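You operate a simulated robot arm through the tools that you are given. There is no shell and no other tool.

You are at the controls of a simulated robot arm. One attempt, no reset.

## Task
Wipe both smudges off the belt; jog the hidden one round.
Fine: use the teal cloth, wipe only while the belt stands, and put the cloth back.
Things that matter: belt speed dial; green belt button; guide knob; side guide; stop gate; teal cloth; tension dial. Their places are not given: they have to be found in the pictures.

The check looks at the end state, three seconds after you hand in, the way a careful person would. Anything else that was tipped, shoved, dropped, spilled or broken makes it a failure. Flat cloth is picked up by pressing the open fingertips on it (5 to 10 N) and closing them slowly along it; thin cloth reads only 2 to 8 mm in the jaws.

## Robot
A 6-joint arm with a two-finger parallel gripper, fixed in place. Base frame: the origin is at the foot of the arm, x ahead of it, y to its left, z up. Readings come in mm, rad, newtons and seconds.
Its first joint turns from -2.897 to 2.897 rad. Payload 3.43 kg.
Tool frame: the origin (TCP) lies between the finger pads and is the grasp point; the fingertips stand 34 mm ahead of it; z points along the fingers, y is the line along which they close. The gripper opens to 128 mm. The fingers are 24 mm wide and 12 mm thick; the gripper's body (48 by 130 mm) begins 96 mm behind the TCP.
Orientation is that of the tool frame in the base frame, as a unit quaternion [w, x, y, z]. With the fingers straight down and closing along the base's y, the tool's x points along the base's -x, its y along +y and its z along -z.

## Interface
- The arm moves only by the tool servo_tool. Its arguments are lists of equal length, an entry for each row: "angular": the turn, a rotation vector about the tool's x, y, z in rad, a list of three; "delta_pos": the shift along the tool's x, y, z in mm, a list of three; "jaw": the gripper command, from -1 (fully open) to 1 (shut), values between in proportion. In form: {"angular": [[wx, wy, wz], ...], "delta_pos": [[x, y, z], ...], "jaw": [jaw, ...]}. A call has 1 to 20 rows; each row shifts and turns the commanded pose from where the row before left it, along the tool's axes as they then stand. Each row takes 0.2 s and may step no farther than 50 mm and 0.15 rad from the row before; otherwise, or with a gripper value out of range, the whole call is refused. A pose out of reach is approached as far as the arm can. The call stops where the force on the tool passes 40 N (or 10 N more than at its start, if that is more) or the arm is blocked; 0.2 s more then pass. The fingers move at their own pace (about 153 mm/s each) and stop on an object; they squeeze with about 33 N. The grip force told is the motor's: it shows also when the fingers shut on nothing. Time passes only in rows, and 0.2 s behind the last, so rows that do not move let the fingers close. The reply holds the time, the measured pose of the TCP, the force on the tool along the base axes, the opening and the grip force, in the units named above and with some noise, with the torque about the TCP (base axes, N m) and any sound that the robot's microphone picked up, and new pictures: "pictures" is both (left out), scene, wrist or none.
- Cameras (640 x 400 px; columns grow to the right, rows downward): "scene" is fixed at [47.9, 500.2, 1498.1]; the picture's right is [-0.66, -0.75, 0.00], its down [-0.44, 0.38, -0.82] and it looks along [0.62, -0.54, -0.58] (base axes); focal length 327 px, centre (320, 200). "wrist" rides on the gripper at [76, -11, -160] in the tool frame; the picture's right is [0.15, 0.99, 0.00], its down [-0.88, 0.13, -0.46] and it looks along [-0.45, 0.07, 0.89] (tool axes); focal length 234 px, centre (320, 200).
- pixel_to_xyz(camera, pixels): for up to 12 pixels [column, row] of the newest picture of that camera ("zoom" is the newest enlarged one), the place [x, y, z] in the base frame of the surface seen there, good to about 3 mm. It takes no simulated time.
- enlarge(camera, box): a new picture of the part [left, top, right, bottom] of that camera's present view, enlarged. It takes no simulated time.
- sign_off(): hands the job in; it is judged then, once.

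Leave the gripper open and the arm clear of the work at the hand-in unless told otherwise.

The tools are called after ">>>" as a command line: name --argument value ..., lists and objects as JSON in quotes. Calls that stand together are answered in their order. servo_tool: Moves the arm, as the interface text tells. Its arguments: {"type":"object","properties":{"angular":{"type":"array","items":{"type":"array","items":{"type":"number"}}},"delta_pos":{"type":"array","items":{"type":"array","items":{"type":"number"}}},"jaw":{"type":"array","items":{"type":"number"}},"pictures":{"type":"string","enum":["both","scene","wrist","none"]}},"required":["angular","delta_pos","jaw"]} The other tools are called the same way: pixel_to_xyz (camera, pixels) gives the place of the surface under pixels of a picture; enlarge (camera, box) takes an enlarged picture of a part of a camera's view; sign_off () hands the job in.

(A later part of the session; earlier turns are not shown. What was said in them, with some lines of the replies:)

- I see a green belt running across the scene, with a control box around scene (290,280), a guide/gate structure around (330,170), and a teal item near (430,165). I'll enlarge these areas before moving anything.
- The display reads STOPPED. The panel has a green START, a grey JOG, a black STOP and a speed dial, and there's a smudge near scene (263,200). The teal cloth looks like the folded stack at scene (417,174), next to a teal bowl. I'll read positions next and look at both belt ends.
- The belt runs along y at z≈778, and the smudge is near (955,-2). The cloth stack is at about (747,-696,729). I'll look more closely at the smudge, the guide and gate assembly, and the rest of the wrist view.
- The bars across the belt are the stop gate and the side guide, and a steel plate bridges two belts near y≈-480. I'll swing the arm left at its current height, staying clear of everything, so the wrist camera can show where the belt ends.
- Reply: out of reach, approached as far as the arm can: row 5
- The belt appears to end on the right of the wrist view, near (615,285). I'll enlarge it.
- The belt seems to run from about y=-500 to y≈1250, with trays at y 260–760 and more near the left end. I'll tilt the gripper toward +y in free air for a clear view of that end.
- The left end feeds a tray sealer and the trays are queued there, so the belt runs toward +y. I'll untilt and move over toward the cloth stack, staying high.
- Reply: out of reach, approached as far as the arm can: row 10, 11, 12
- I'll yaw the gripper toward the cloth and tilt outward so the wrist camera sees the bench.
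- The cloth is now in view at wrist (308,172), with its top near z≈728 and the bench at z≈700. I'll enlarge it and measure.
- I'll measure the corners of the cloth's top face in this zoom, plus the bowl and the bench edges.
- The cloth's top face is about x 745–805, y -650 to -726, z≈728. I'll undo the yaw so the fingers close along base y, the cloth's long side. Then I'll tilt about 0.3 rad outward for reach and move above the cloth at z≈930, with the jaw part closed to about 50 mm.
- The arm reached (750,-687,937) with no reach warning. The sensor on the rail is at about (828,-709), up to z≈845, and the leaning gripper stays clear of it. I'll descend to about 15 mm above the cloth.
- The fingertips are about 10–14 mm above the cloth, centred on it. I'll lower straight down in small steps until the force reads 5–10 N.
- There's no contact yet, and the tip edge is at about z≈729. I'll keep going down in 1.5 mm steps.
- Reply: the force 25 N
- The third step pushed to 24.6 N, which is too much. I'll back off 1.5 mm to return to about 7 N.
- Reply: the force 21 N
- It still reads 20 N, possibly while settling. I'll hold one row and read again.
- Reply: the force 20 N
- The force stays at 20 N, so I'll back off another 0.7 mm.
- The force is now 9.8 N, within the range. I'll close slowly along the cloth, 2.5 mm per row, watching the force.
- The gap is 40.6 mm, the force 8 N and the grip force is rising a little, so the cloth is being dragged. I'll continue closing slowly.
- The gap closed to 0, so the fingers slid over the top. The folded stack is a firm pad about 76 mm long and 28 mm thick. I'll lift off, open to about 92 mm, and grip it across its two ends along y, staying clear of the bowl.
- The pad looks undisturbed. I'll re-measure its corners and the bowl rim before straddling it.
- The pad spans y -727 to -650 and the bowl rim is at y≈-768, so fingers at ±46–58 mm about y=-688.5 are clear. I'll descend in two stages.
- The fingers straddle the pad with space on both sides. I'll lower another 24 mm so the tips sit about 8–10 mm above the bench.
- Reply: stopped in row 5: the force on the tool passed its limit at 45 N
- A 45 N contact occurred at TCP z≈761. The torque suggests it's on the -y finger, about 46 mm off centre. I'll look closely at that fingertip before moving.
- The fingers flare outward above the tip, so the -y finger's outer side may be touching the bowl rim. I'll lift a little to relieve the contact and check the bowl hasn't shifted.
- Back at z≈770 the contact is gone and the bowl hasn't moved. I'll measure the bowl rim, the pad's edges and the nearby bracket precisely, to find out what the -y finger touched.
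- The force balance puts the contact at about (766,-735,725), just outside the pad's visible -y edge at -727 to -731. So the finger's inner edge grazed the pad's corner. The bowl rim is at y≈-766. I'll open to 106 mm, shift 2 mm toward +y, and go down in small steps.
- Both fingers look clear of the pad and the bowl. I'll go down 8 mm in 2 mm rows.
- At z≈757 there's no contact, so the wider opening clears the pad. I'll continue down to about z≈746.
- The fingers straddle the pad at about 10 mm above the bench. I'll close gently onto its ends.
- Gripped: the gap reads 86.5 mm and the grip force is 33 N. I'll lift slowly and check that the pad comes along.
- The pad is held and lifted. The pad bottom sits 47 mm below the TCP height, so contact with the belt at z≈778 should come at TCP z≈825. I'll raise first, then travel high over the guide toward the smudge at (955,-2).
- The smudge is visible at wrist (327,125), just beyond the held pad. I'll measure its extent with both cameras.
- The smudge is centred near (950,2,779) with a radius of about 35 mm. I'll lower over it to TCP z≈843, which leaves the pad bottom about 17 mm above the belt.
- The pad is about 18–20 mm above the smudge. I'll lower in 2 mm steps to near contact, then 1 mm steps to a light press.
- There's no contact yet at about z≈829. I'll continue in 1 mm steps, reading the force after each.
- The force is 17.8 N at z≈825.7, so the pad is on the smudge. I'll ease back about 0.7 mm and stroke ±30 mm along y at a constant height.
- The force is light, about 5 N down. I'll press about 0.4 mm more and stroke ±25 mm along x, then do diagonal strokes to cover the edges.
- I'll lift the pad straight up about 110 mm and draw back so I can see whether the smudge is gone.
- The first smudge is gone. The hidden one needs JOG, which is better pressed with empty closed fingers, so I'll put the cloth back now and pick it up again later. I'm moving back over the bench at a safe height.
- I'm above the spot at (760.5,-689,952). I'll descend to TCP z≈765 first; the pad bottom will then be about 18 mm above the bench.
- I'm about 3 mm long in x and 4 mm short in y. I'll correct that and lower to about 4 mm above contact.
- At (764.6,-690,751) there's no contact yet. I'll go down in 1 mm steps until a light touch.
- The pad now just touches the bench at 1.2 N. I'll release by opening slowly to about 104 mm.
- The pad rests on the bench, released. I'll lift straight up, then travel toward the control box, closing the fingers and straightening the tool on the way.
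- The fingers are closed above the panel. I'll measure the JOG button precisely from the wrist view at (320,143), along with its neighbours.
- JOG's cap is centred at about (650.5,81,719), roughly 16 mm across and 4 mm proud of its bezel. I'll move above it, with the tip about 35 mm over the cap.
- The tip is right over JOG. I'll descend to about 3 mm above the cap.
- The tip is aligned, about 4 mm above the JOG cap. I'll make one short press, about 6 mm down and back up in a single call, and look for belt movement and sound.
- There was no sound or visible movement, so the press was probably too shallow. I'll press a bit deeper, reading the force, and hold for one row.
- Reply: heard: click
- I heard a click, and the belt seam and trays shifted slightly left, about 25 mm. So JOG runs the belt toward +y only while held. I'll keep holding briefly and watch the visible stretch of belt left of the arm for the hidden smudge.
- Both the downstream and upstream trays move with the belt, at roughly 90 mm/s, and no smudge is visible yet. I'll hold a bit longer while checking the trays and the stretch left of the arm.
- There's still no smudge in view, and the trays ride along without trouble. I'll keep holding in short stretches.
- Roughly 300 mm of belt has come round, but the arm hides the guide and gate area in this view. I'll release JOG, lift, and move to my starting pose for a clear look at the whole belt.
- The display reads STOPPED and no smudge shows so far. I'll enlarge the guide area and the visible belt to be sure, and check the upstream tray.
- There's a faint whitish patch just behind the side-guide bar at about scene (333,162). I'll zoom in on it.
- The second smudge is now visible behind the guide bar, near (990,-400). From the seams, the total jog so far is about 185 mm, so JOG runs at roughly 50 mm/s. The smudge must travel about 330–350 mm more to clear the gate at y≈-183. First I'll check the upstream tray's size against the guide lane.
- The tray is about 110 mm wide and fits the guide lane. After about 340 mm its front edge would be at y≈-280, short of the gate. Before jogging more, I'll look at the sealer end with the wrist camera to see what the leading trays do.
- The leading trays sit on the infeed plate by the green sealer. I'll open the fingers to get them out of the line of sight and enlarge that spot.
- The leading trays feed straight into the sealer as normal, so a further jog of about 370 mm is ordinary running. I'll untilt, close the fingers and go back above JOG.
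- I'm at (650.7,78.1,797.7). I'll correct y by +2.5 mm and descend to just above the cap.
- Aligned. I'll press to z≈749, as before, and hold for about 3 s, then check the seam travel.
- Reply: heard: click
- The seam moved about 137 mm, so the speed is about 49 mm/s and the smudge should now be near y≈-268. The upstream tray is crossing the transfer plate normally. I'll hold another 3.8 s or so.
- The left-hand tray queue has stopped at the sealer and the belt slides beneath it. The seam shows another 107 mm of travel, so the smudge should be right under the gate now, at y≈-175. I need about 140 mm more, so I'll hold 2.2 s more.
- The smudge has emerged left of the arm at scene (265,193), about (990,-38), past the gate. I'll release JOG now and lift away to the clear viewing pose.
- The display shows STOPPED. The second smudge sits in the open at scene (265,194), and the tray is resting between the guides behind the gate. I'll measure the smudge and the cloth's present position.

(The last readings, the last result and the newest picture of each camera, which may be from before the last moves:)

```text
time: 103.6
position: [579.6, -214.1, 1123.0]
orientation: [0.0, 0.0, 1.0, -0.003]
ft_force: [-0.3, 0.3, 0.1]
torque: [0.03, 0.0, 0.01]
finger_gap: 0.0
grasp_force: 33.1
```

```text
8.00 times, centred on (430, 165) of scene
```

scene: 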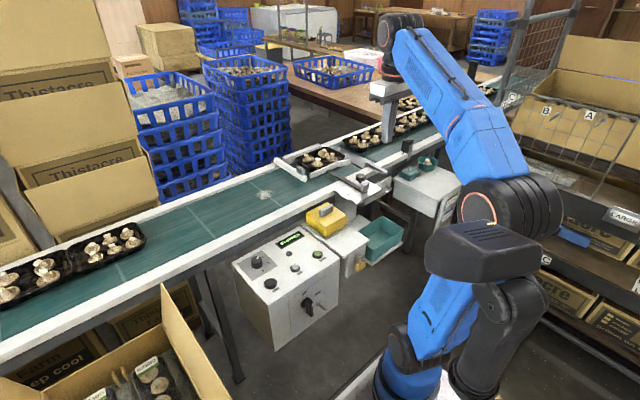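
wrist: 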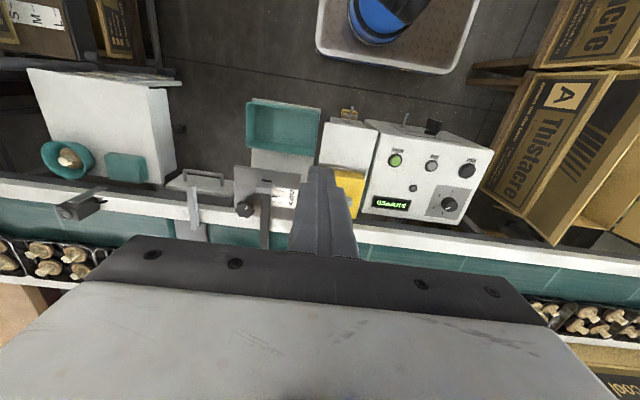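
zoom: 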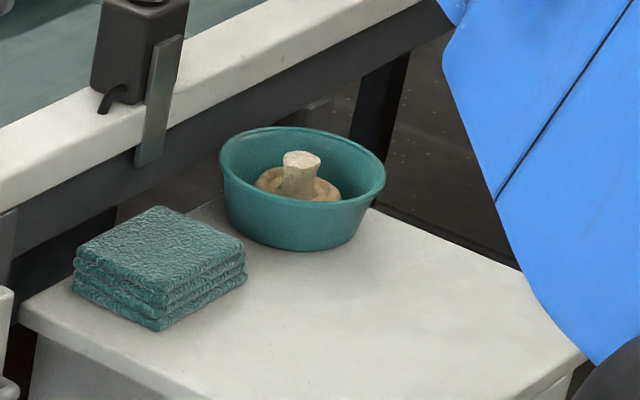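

The second smudge is centred at about (984,-31). The cloth is back in its place, so I'll fetch it again: tilt 0.305, open to 106 mm, and travel above it.

>>> servo_tool --angular '[[0, -0.1, 0], [0, -0.1, 0], [0, -0.105, 0], [0, 0, 0], [0, 0, 0], [0, 0, 0], [0, 0, 0], [0, 0, 0], [0, 0, 0], [0, 0, 0], [0, 0, 0], [0, 0, 0], [0, 0, 0], [0, 0, 0], [0, 0, 0], [0, 0, 0]]' --delta_pos '[[0, 0, 0], [0, 0, 0], [0, 0, 0], [-9.3, -39.6, 18.9], [-9.3, -39.6, 18.9], [-9.3, -39.6, 18.9], [-9.3, -39.6, 18.9], [-9.3, -39.6, 18.9], [-9.3, -39.6, 18.9], [-9.3, -39.6, 18.9], [-9.3, -39.6, 18.9], [-9.3, -39.6, 18.9], [-9.3, -39.6, 18.9], [-9.3, -39.6, 18.9], [-9.3, -39.6, 18.9], [0, 0, 0]]' --jaw '[1, 1, 0.5, 0, -0.3, -0.656, -0.656, -0.656, -0.656, -0.656, -0.656, -0.656, -0.656, -0.656, -0.656, -0.656]' --pictures "wrist"

```text
time: 107.0
position: [754.4, -692.1, 943.8]
orientation: [0.153, 0.0, 0.988, -0.004]
ft_force: [0.1, -0.3, 0.1]
torque: [0.0, 0.02, 0.03]
finger_gap: 106.0
grasp_force: 0.0
```

wrist: 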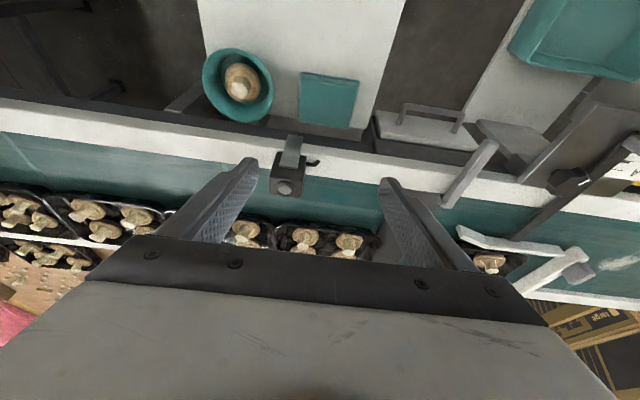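

I'm at (754,-692,944). I'll measure the pad and the bowl from here before descending.

>>> pixel_to_xyz --camera "wrist" --pixels '[[302, 80], [355, 85], [301, 119], [350, 126], [328, 102], [270, 95], [272, 85], [265, 108]]'

>>> servo_tool --angular '[[0, 0, 0], [0, 0, 0], [0, 0, 0], [0, 0, 0], [0, 0, 0], [0, 0, 0]]' --delta_pos '[[8.2, 0.4, 33.9], [8.2, 0.4, 33.9], [8.2, 0.4, 33.9], [8.2, 0.4, 33.9], [8.2, 0.4, 33.9], [0, 0, 0]]' --jaw '[-0.656, -0.656, -0.656, -0.656, -0.656, -0.656]' --pictures "wrist"

>>> enlarge --camera "wrist" --box '[80, 60, 480, 310]'

```text
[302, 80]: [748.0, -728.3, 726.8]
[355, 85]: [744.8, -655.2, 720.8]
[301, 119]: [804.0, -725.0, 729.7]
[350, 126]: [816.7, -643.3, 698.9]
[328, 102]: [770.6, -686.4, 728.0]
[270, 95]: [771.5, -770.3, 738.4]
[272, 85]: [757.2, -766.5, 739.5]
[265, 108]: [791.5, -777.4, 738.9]
```

```text
time: 108.4
position: [764.9, -689.3, 768.6]
orientation: [0.153, -0.001, 0.988, -0.003]
ft_force: [0.5, 0.1, 0.0]
torque: [-0.01, -0.02, -0.01]
finger_gap: 106.0
grasp_force: 0.1
```

wrist: 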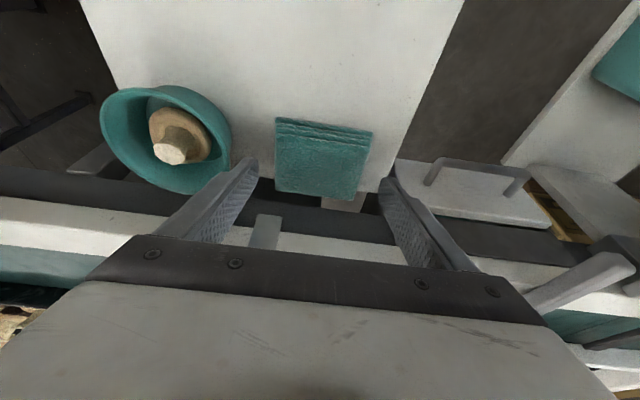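

```text
1.60 times, centred on (280, 185) of wrist
```

zoom: 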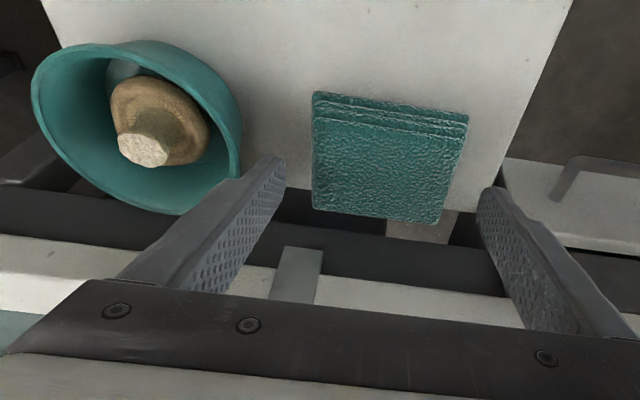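

The pad lies in the same place and the fingers straddle it. I'll lower to TCP z≈747 in small rows, then close slowly.

>>> servo_tool --angular '[[0, 0, 0], [0, 0, 0], [0, 0, 0], [0, 0, 0], [0, 0, 0], [0, 0, 0], [0, 0, 0], [0, 0, 0], [0, 0, 0], [0, 0, 0]]' --delta_pos '[[0.72, 0, 2.29], [0.72, 0, 2.29], [0.72, 0, 2.29], [0.72, 0, 2.29], [0.72, 0, 2.29], [0.72, 0, 2.29], [0.72, 0, 2.29], [0.72, 0, 2.29], [0.72, 0, 2.29], [0, 0, 0]]' --jaw '[-0.656, -0.656, -0.656, -0.656, -0.656, -0.656, -0.656, -0.656, -0.656, -0.656]' --pictures "none"

>>> servo_tool --angular '[[0, 0, 0], [0, 0, 0], [0, 0, 0], [0, 0, 0], [0, 0, 0], [0, 0, 0], [0, 0, 0], [0, 0, 0], [0, 0, 0], [0, 0, 0]]' --delta_pos '[[0, 0, 0], [0, 0, 0], [0, 0, 0], [0, 0, 0], [0, 0, 0], [0, 0, 0], [0, 0, 0], [0, 0, 0], [0, 0, 0], [0, 0, 0]]' --jaw '[-0.6, -0.54, -0.48, -0.42, -0.36, -0.3, -0.24, -0.16, -0.08, 0]' --pictures "wrist"

```text
time: 110.6
position: [766.2, -690.6, 747.4]
orientation: [0.152, -0.001, 0.988, -0.003]
ft_force: [1.0, 0.1, -0.2]
torque: [-0.04, -0.01, -0.02]
finger_gap: 105.9
grasp_force: 0.1
```

```text
time: 112.8
position: [766.8, -689.1, 748.8]
orientation: [0.151, 0.0, 0.988, -0.003]
ft_force: [0.4, 0.3, -0.1]
torque: [0.06, -0.02, 0.01]
finger_gap: 86.8
grasp_force: 32.9
```

wrist: 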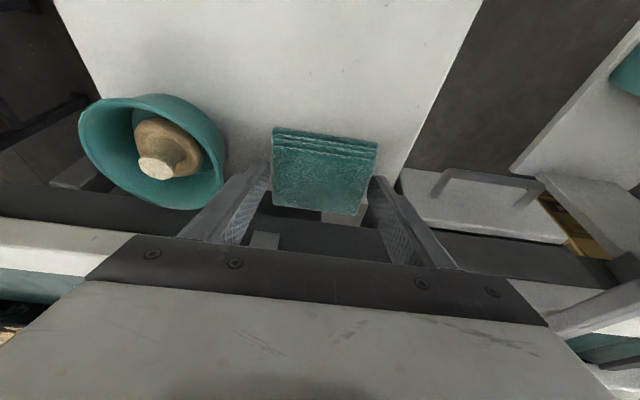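

Gripped again at 86.8 mm with 33 N. I'll lift and travel high toward the second smudge.

>>> servo_tool --angular '[[0, 0, 0], [0, 0, 0], [0, 0, 0], [0, 0, 0], [0, 0, 0], [0, 0, 0], [0, 0, 0]]' --delta_pos '[[-3, 0, -9.6], [-6, 0, -19], [-12, 0, -38.2], [-12, 0, -38.2], [-12, 0, -38.2], [-12, 0, -38.2], [0, 0, 0]]' --jaw '[0, 0, 0, 0, 0, 0, 0]' --pictures "wrist"

>>> servo_tool --angular '[[0, 0, 0], [0, 0, 0], [0, 0, 0], [0, 0, 0], [0, 0, 0], [0, 0, 0], [0, 0, 0], [0, 0, 0], [0, 0, 0], [0, 0, 0], [0, 0, 0], [0, 0, 0], [0, 0, 0], [0, 0, 0], [0, 0, 0], [0, 0, 0]]' --delta_pos '[[-10.4, 43.9, 3.3], [-10.4, 43.9, 3.3], [-10.4, 43.9, 3.3], [-10.4, 43.9, 3.3], [-10.4, 43.9, 3.3], [-10.4, 43.9, 3.3], [-10.4, 43.9, 3.3], [-10.4, 43.9, 3.3], [-10.4, 43.9, 3.3], [-10.4, 43.9, 3.3], [-10.4, 43.9, 3.3], [-10.4, 43.9, 3.3], [-10.4, 43.9, 3.3], [-10.4, 43.9, 3.3], [-10.4, 43.9, 3.3], [0, 0, 0]]' --jaw '[0, 0, 0, 0, 0, 0, 0, 0, 0, 0, 0, 0, 0, 0, 0, 0]' --pictures "both"

```text
time: 114.4
position: [765.5, -690.9, 937.7]
orientation: [0.151, -0.001, 0.988, -0.003]
ft_force: [-0.7, 0.2, -0.3]
torque: [0.04, -0.03, 0.01]
finger_gap: 86.8
grasp_force: 32.9
```

wrist: 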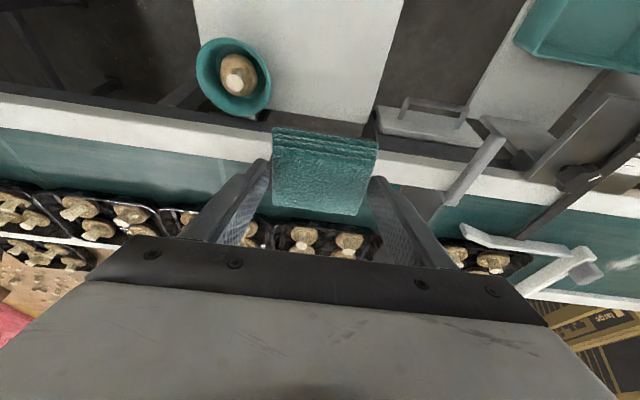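

```text
time: 117.8
position: [929.4, -30.9, 932.1]
orientation: [0.153, -0.001, 0.988, -0.004]
ft_force: [-0.2, 0.1, 0.2]
torque: [-0.01, 0.0, -0.02]
finger_gap: 86.8
grasp_force: 33.4
```

scene: 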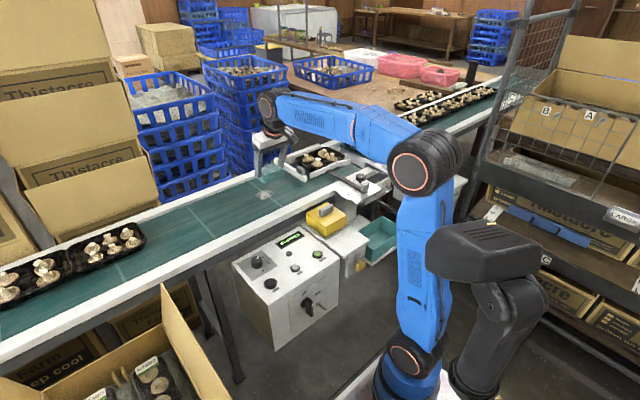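
wrist: 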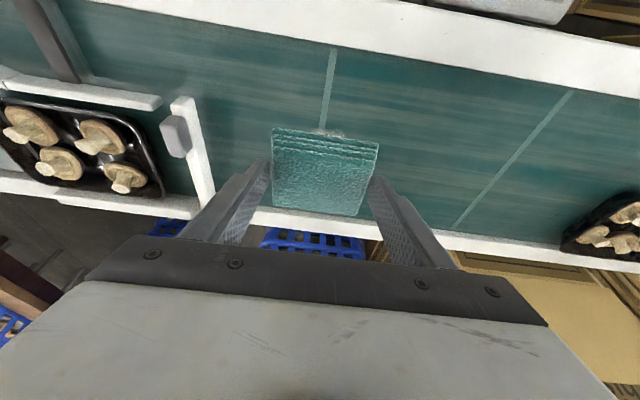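

I'm over the belt at (929,-31,932), and the smudge peeks out ahead of the pad. I'll lower to TCP (974,-31,845).

>>> servo_tool --angular '[[0, 0, 0], [0, 0, 0], [0, 0, 0], [0, 0, 0]]' --delta_pos '[[-5.5, 0, 32.1], [-5.5, 0, 32.1], [-5.5, 0, 32.1], [0, 0, 0]]' --jaw '[0, 0, 0, 0]' --pictures "both"

>>> enlarge --camera "scene" --box '[220, 140, 330, 209]'

```text
time: 118.8
position: [974.2, -32.9, 846.0]
orientation: [0.153, 0.0, 0.988, -0.004]
ft_force: [0.1, 0.6, -0.4]
torque: [0.01, 0.0, 0.01]
finger_gap: 87.0
grasp_force: 32.7
```

scene: 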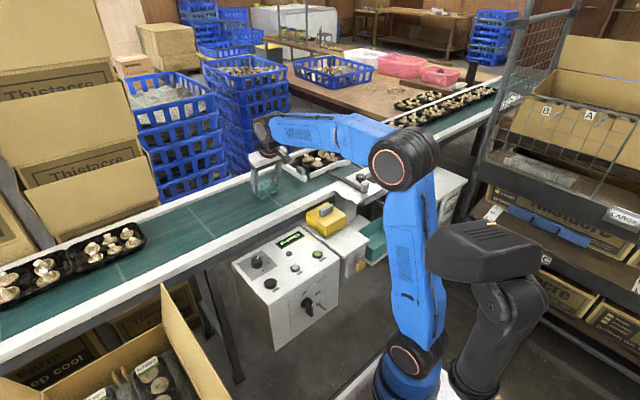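
wrist: 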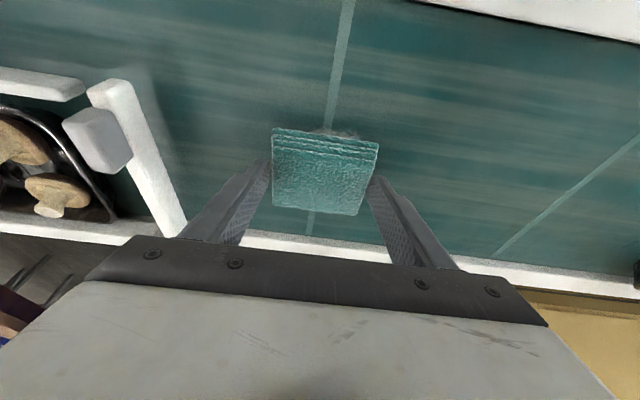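

```text
5.80 times, centred on (275, 174) of scene
```

zoom: 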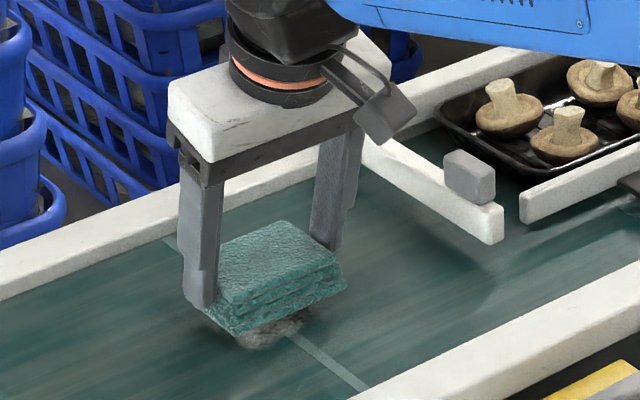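

The pad is over the smudge, about 18 mm up. I'll lower to near contact, then step in 1 mm increments.

>>> servo_tool --angular '[[0, 0, 0], [0, 0, 0], [0, 0, 0], [0, 0, 0], [0, 0, 0], [0, 0, 0], [0, 0, 0], [0, 0, 0], [0, 0, 0]]' --delta_pos '[[0.6, 0, 1.9], [0.6, 0, 1.9], [0.6, 0, 1.9], [0.6, 0, 1.9], [0.6, 0, 1.9], [0.6, 0, 1.9], [0.6, 0, 1.9], [0.6, 0, 1.9], [0, 0, 0]]' --jaw '[0, 0, 0, 0, 0, 0, 0, 0, 0]' --pictures "none"

>>> servo_tool --angular '[[0, 0, 0], [0, 0, 0], [0, 0, 0]]' --delta_pos '[[0.3, 0, 0.95], [0.3, 0, 0.95], [0, 0, 0]]' --jaw '[0, 0, 0]' --pictures "none"

>>> servo_tool --angular '[[0, 0, 0], [0, 0, 0]]' --delta_pos '[[0.3, 0, 0.95], [0, 0, 0]]' --jaw '[0, 0]' --pictures "none"

```text
time: 120.8
position: [975.7, -29.7, 830.2]
orientation: [0.152, 0.0, 0.988, -0.002]
ft_force: [-0.7, 0.3, 0.4]
torque: [0.0, 0.0, 0.0]
finger_gap: 86.8
grasp_force: 32.1
```

```text
time: 121.6
position: [974.7, -30.3, 828.2]
orientation: [0.152, 0.0, 0.988, -0.003]
ft_force: [0.7, -0.8, -1.6]
torque: [0.0, -0.01, 0.01]
finger_gap: 86.9
grasp_force: 32.9
```

```text
time: 122.2
position: [974.6, -31.8, 827.1]
orientation: [0.152, 0.0, 0.988, -0.003]
ft_force: [-0.5, 0.2, 4.8]
torque: [0.23, -0.04, -0.01]
finger_gap: 87.0
grasp_force: 32.7
```

Contact at 4.8 N with z≈827. I'll press about 0.7 mm more and stroke ±30 mm along y.

>>> servo_tool --angular '[[0, 0, 0], [0, 0, 0], [0, 0, 0], [0, 0, 0], [0, 0, 0], [0, 0, 0], [0, 0, 0], [0, 0, 0], [0, 0, 0], [0, 0, 0], [0, 0, 0], [0, 0, 0], [0, 0, 0], [0, 0, 0], [0, 0, 0]]' --delta_pos '[[0.2, 0, 0.65], [0, 0, 0], [0, 10, 0], [0, 10, 0], [0, 10, 0], [0, -10, 0], [0, -10, 0], [0, -10, 0], [0, -10, 0], [0, -10, 0], [0, -10, 0], [0, 10, 0], [0, 10, 0], [0, 10, 0], [0, 0, 0]]' --jaw '[0, 0, 0, 0, 0, 0, 0, 0, 0, 0, 0, 0, 0, 0, 0]' --pictures "none"

```text
time: 125.4
position: [975.2, -31.7, 826.7]
orientation: [0.153, -0.001, 0.988, -0.005]
ft_force: [-0.3, -19.6, 21.2]
torque: [-0.74, -0.16, -0.19]
finger_gap: 86.8
grasp_force: 32.8
```

The force rose to 21 N by the end of the stroke. I'll ease off 0.6 mm, then stroke ±25 mm along x.

>>> servo_tool --angular '[[0, 0, 0], [0, 0, 0], [0, 0, 0], [0, 0, 0], [0, 0, 0], [0, 0, 0], [0, 0, 0], [0, 0, 0], [0, 0, 0], [0, 0, 0], [0, 0, 0], [0, 0, 0], [0, 0, 0], [0, 0, 0], [0, 0, 0]]' --delta_pos '[[-0.18, 0, -0.57], [0, 0, 0], [-7.95, 0, 2.5], [-7.95, 0, 2.5], [-7.95, 0, 2.5], [7.95, 0, -2.5], [7.95, 0, -2.5], [7.95, 0, -2.5], [7.95, 0, -2.5], [7.95, 0, -2.5], [7.95, 0, -2.5], [-7.95, 0, 2.5], [-7.95, 0, 2.5], [-7.95, 0, 2.5], [0, 0, 0]]' --jaw '[0, 0, 0, 0, 0, 0, 0, 0, 0, 0, 0, 0, 0, 0, 0]' --pictures "none"

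>>> servo_tool --angular '[[0, 0, 0], [0, 0, 0], [0, 0, 0], [0, 0, 0], [0, 0, 0], [0, 0, 0], [0, 0, 0], [0, 0, 0], [0, 0, 0], [0, 0, 0], [0, 0, 0], [0, 0, 0], [0, 0, 0], [0, 0, 0], [0, 0, 0], [0, 0, 0], [0, 0, 0], [0, 0, 0]]' --delta_pos '[[-6, 8, 1.9], [-6, 8, 1.9], [-6, 8, 1.9], [6, -8, -1.9], [6, -8, -1.9], [6, -8, -1.9], [6, -8, -1.9], [6, -8, -1.9], [6, -8, -1.9], [0, 10, 0], [0, 10, 0], [0, 10, 0], [0, 10, 0], [0, 10, 0], [-6, -9, 1.9], [-6, -9, 1.9], [-6, -8, 1.9], [0, 0, 0]]' --jaw '[0, 0, 0, 0, 0, 0, 0, 0, 0, 0, 0, 0, 0, 0, 0, 0, 0, 0]' --pictures "none"

```text
time: 128.6
position: [974.5, -31.5, 827.3]
orientation: [0.152, -0.001, 0.988, -0.003]
ft_force: [-5.2, 0.0, 8.6]
torque: [0.15, 0.22, 0.04]
finger_gap: 86.7
grasp_force: 32.8
```

```text
time: 132.4
position: [975.3, -29.3, 828.1]
orientation: [0.152, 0.0, 0.988, -0.003]
ft_force: [-1.5, 4.5, 5.4]
torque: [0.35, 0.01, 0.11]
finger_gap: 86.9
grasp_force: 33.5
```

The strokes are done at 5–9 N. I'll lift straight up about 110 mm and shift toward -y to inspect the belt.

>>> servo_tool --angular '[[0, 0, 0], [0, 0, 0], [0, 0, 0], [0, 0, 0], [0, 0, 0], [0, 0, 0], [0, 0, 0]]' --delta_pos '[[-6, 0, -19], [-12, 0, -38], [-13, 0, -42], [5, -40, -2], [5, -40, -2], [5, -40, -2], [0, 0, 0]]' --jaw '[0, 0, 0, 0, 0, 0, 0]' --pictures "both"

>>> enlarge --camera "scene" --box '[210, 155, 310, 217]'

>>> enlarge --camera "wrist" --box '[280, 40, 500, 178]'

```text
time: 134.0
position: [959.4, -151.2, 932.8]
orientation: [0.152, 0.0, 0.988, -0.004]
ft_force: [0.1, -0.2, -0.2]
torque: [0.02, -0.03, 0.04]
finger_gap: 87.0
grasp_force: 32.9
```

scene: 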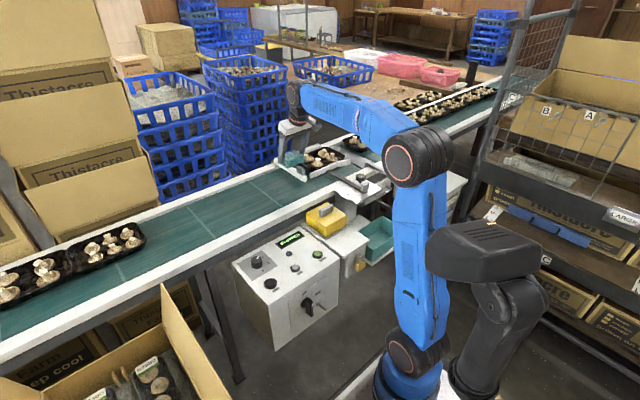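
wrist: 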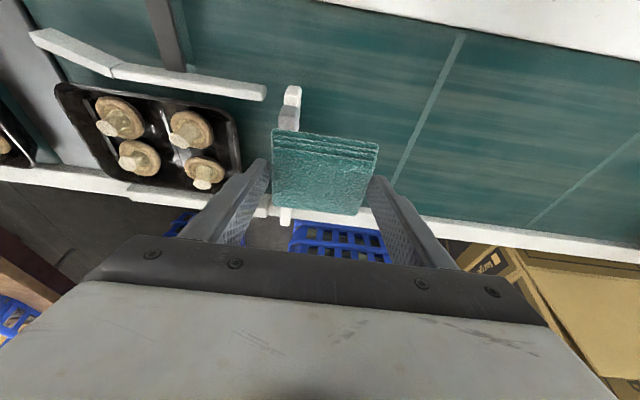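

```text
6.40 times, centred on (260, 186) of scene
```

zoom: 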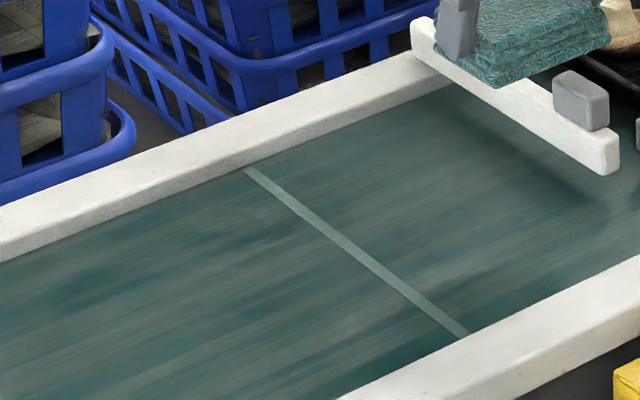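

```text
2.90 times, centred on (390, 109) of wrist
```

zoom: 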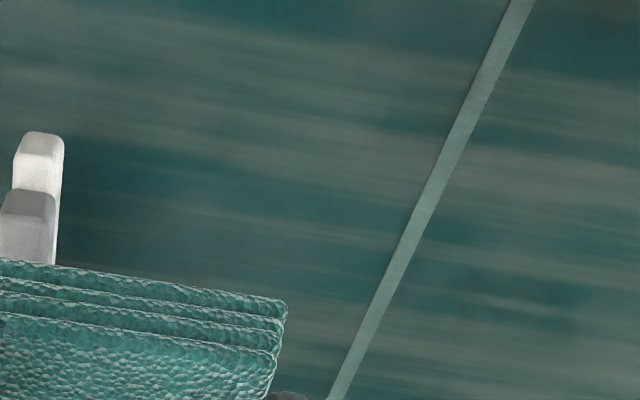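

Both smudges are gone and the belt is clean. I'll return the cloth to its place on the bench, travelling high.

>>> servo_tool --angular '[[0, 0, 0], [0, 0, 0], [0, 0, 0], [0, 0, 0], [0, 0, 0], [0, 0, 0], [0, 0, 0], [0, 0, 0], [0, 0, 0], [0, 0, 0], [0, 0, 0], [0, 0, 0], [0, 0, 0], [0, 0, 0]]' --delta_pos '[[-5, 0, -16], [15.1, -44.9, -6], [15.1, -44.9, -6], [15.1, -44.9, -6], [15.1, -44.9, -6], [15.1, -44.9, -6], [15.1, -44.9, -6], [15.1, -44.9, -6], [15.1, -44.9, -6], [15.1, -44.9, -6], [15.1, -44.9, -6], [15.1, -44.9, -6], [15.1, -44.9, -6], [0, 0, 0]]' --jaw '[0, 0, 0, 0, 0, 0, 0, 0, 0, 0, 0, 0, 0, 0]' --pictures "wrist"

```text
time: 137.0
position: [761.9, -688.9, 967.5]
orientation: [0.152, -0.001, 0.988, -0.003]
ft_force: [0.2, 0.2, -0.1]
torque: [-0.06, 0.0, 0.0]
finger_gap: 86.8
grasp_force: 32.8
```

wrist: 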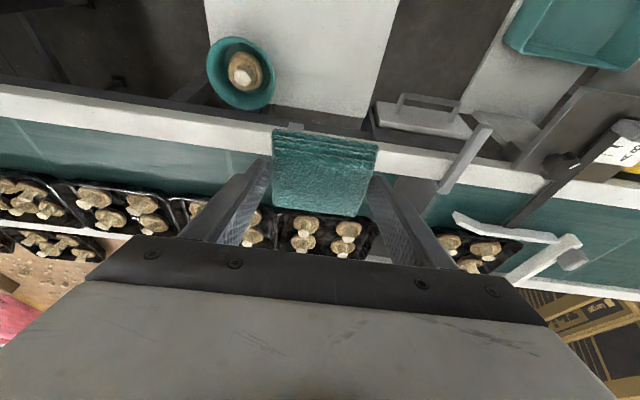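

I'm above the spot at (762,-689,967). I'll lower to TCP z≈767 first.

>>> servo_tool --angular '[[0, 0, 0], [0, 0, 0], [0, 0, 0], [0, 0, 0], [0, 0, 0], [0, 0, 0]]' --delta_pos '[[11.8, -0.1, 38.2], [11.8, -0.1, 38.2], [11.8, -0.1, 38.2], [11.8, -0.1, 38.2], [11.8, -0.1, 38.2], [0, 0, 0]]' --jaw '[0, 0, 0, 0, 0, 0]' --pictures "wrist"

```text
time: 138.4
position: [766.1, -688.8, 768.0]
orientation: [0.152, -0.001, 0.988, -0.004]
ft_force: [0.0, -0.6, -0.7]
torque: [-0.02, -0.02, -0.02]
finger_gap: 87.0
grasp_force: 32.7
```

wrist: 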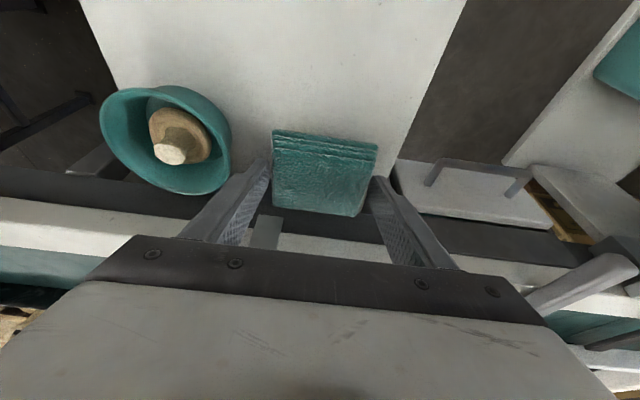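

The position is good at (766,-689,768). I'll lower to near the bench, then in 1 mm steps until it touches.

>>> servo_tool --angular '[[0, 0, 0], [0, 0, 0], [0, 0, 0], [0, 0, 0], [0, 0, 0], [0, 0, 0], [0, 0, 0], [0, 0, 0]]' --delta_pos '[[0.9, -0.5, 2.85], [0.9, 0, 2.85], [0.9, 0, 2.85], [0.9, 0, 2.85], [0.9, 0, 2.85], [0.6, 0, 1.9], [0.3, 0, 0.95], [0, 0, 0]]' --jaw '[0, 0, 0, 0, 0, 0, 0, 0]' --pictures "none"

>>> servo_tool --angular '[[0, 0, 0], [0, 0, 0]]' --delta_pos '[[0.3, 0, 0.95], [0, 0, 0]]' --jaw '[0, 0]' --pictures "none"

>>> servo_tool --angular '[[0, 0, 0], [0, 0, 0]]' --delta_pos '[[0.3, 0, 0.95], [0, 0, 0]]' --jaw '[0, 0]' --pictures "none"

```text
time: 140.2
position: [766.6, -690.4, 749.6]
orientation: [0.152, -0.001, 0.988, -0.002]
ft_force: [0.7, -0.5, -0.4]
torque: [0.01, 0.01, 0.0]
finger_gap: 86.7
grasp_force: 32.9
```

```text
time: 140.8
position: [766.1, -690.4, 750.0]
orientation: [0.152, 0.0, 0.988, -0.003]
ft_force: [0.4, -0.4, -0.9]
torque: [0.03, 0.04, 0.02]
finger_gap: 86.6
grasp_force: 32.9
```

```text
time: 141.4
position: [765.4, -690.7, 747.6]
orientation: [0.152, 0.0, 0.988, -0.003]
ft_force: [1.7, -1.1, 0.2]
torque: [0.03, -0.02, 0.0]
finger_gap: 86.9
grasp_force: 32.9
```

>>> servo_tool --angular '[[0, 0, 0], [0, 0, 0]]' --delta_pos '[[0.25, 0, 0.8], [0, 0, 0]]' --jaw '[0, 0]' --pictures "none"

>>> servo_tool --angular '[[0, 0, 0], [0, 0, 0]]' --delta_pos '[[0.2, 0, 0.6], [0, 0, 0]]' --jaw '[0, 0]' --pictures "none"

```text
time: 142.0
position: [766.4, -689.4, 748.5]
orientation: [0.152, 0.0, 0.988, -0.004]
ft_force: [0.5, 0.0, 3.5]
torque: [0.12, -0.08, 0.01]
finger_gap: 86.8
grasp_force: 32.9
```

```text
time: 142.6
position: [765.6, -690.4, 747.4]
orientation: [0.152, -0.001, 0.988, -0.004]
ft_force: [2.3, -0.3, 7.1]
torque: [0.33, -0.16, -0.11]
finger_gap: 86.9
grasp_force: 33.3
```

The pad is on the bench at 7 N. I'll release slowly to about 104 mm and look.

>>> servo_tool --angular '[[0, 0, 0], [0, 0, 0], [0, 0, 0], [0, 0, 0], [0, 0, 0], [0, 0, 0], [0, 0, 0]]' --delta_pos '[[-0.2, 0, -0.5], [0, 0, 0], [0, 0, 0], [0, 0, 0], [0, 0, 0], [0, 0, 0], [0, 0, 0]]' --jaw '[0, -0.34, -0.4, -0.48, -0.56, -0.62, -0.62]' --pictures "wrist"

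>>> enlarge --camera "wrist" --box '[80, 60, 480, 310]'

```text
time: 144.2
position: [765.5, -691.4, 748.1]
orientation: [0.152, -0.001, 0.988, -0.003]
ft_force: [-0.8, 0.1, -0.2]
torque: [0.01, -0.03, 0.0]
finger_gap: 103.5
grasp_force: 0.1
```

wrist: 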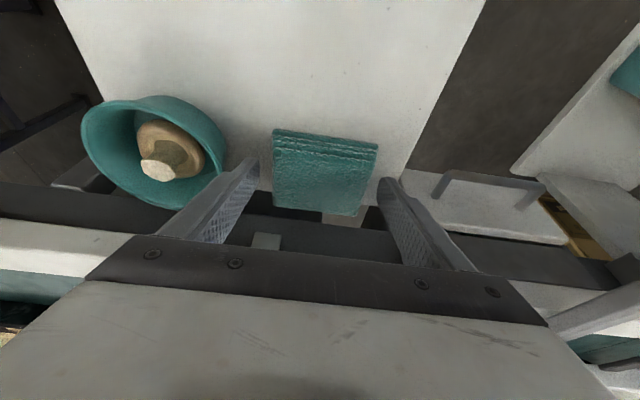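

```text
1.60 times, centred on (280, 185) of wrist
```

zoom: 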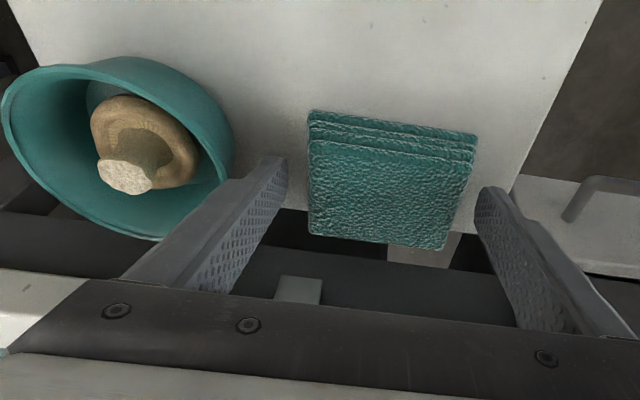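

Released, and the pad lies flat in its place. I'll lift straight up, then go back to the starting pose with the gripper open.

>>> servo_tool --angular '[[0, 0, 0], [0, 0, 0], [0, 0, 0], [0, 0, 0], [0, 0, 0], [0, 0, 0], [0, 0, 0]]' --delta_pos '[[-3, 0, -9.5], [-6, 0, -19.1], [-12, 0, -38.2], [-12, 0, -38.2], [-12, 0, -38.2], [-12, 0, -38.2], [0, 0, 0]]' --jaw '[-0.62, -0.62, -0.62, -0.62, -0.62, -0.62, -0.62]' --pictures "none"

>>> servo_tool --angular '[[0, 0, 0], [0, 0, 0], [0, 0, 0], [0, 0, 0], [0, 0, 0], [0, 0, 0], [0, 0, 0], [0, 0, 0], [0, 0, 0], [0, 0, 0], [0, 0, 0], [0, 0, 0], [0, 0.1, 0], [0, 0.1, 0], [0, 0.105, 0], [0, 0, 0]]' --delta_pos '[[9.3, 39.6, -18.5], [9.3, 39.6, -18.5], [9.3, 39.6, -18.5], [9.3, 39.6, -18.5], [9.3, 39.6, -18.5], [9.3, 39.6, -18.5], [9.3, 39.6, -18.5], [9.3, 39.6, -18.5], [9.3, 39.6, -18.5], [9.3, 39.6, -18.5], [9.3, 39.6, -18.5], [9.3, 39.6, -18.5], [0, 0, 0], [0, 0, 0], [0, 0, 0], [0, 0, 0]]' --jaw '[-0.62, -0.62, -0.62, -0.7, -1, -1, -1, -1, -1, -1, -1, -1, -1, -1, -1, -1]' --pictures "both"

>>> enlarge --camera "scene" --box '[180, 100, 460, 275]'

>>> enlarge --camera "scene" --box '[390, 140, 470, 190]'

>>> enlarge --camera "scene" --box '[270, 125, 390, 200]'

```text
time: 145.8
position: [762.9, -688.9, 940.6]
orientation: [0.152, -0.001, 0.988, -0.003]
ft_force: [-0.8, -0.1, 0.3]
torque: [-0.02, 0.01, 0.02]
finger_gap: 103.9
grasp_force: 0.0
```

```text
time: 149.2
position: [590.4, -213.0, 1111.4]
orientation: [0.0, 0.0, 1.0, -0.004]
ft_force: [-0.5, -1.0, 0.4]
torque: [0.01, 0.01, 0.03]
finger_gap: 128.2
grasp_force: 0.1
```

scene: 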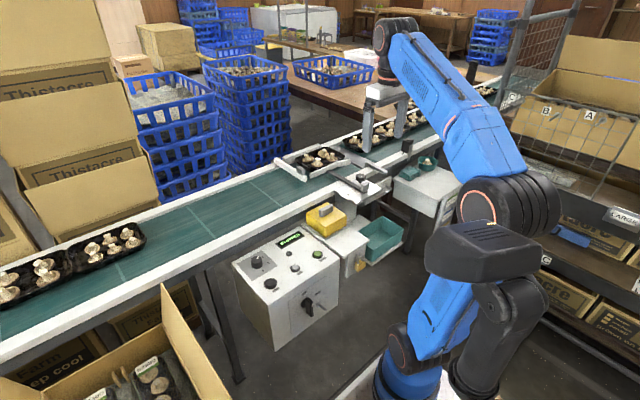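
wrist: 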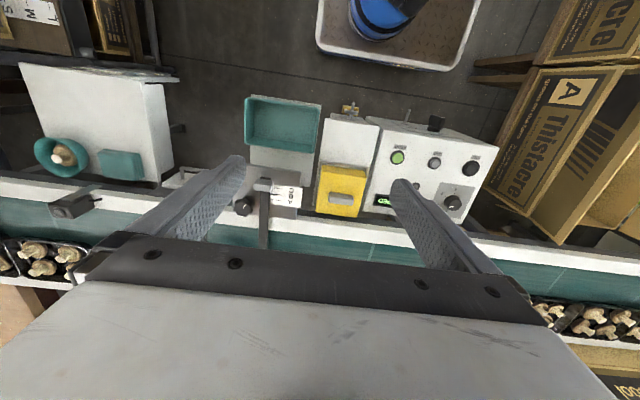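

```text
2.29 times, centred on (320, 188) of scene
```

zoom: 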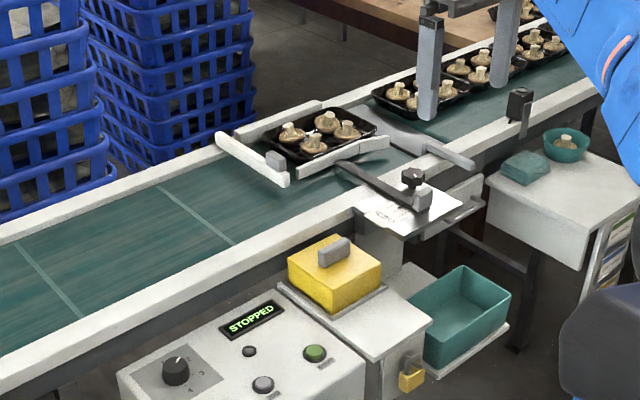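

```text
8.00 times, centred on (430, 165) of scene
```

zoom: 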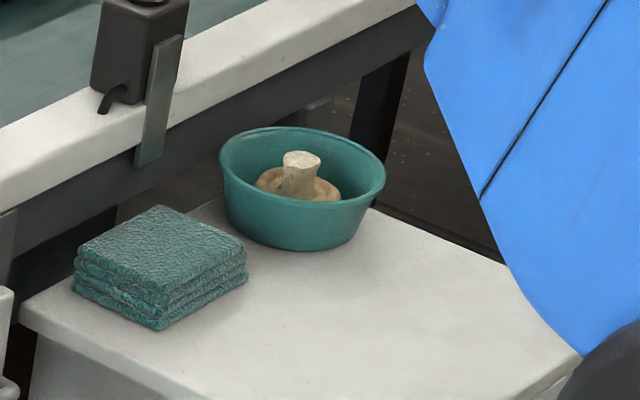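

```text
5.33 times, centred on (330, 162) of scene
```

zoom: 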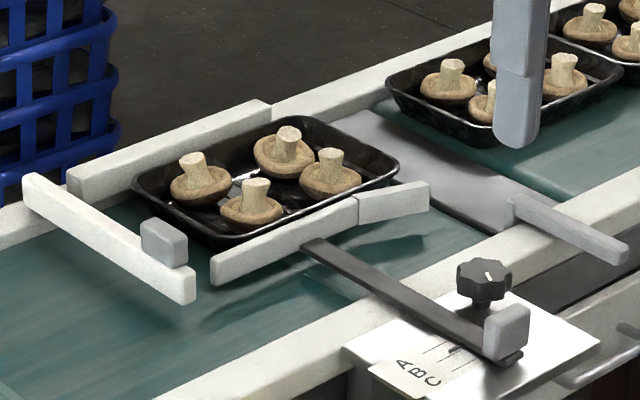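

The final view shows:
- The display reads STOPPED and both smudged spots are clean.
- The cloth is back on the bench beside the bowl.
- The guide, gate, knob and dials are as they were.
- The trays are upright.
- The gripper is open and clear of the work.

I'll hand in now.

>>> sign_off

```text
The job is handed in.
```

Both smudges are wiped off, and the teal cloth is back beside the bowl where it started.

- **First smudge:** I wiped it where it stood, with the belt stopped, then put the cloth back before touching the controls.
- **Hidden smudge:** I held JOG in two spells, about 430 mm of belt in all, until it cleared the stop gate. I released JOG, saw STOPPED on the display, and wiped it with the same cloth.
- **Trays:** Jogging carried the trays along. The downstream queue moved up to the sealer and stopped. One upstream tray now sits between the side guides, just short of the stop gate, and none looked tipped. I didn't look at the sealer end again after the second jog.
- **Contact force:** While fetching the cloth the first time, a finger hit the edge of the folded cloth at about 45 N. I found no sign of anything displaced by it.

I left the speed dial, START button, guide knob, side guide and stop gate alone. I never found the tension dial. The gripper is open and clear of the belt.
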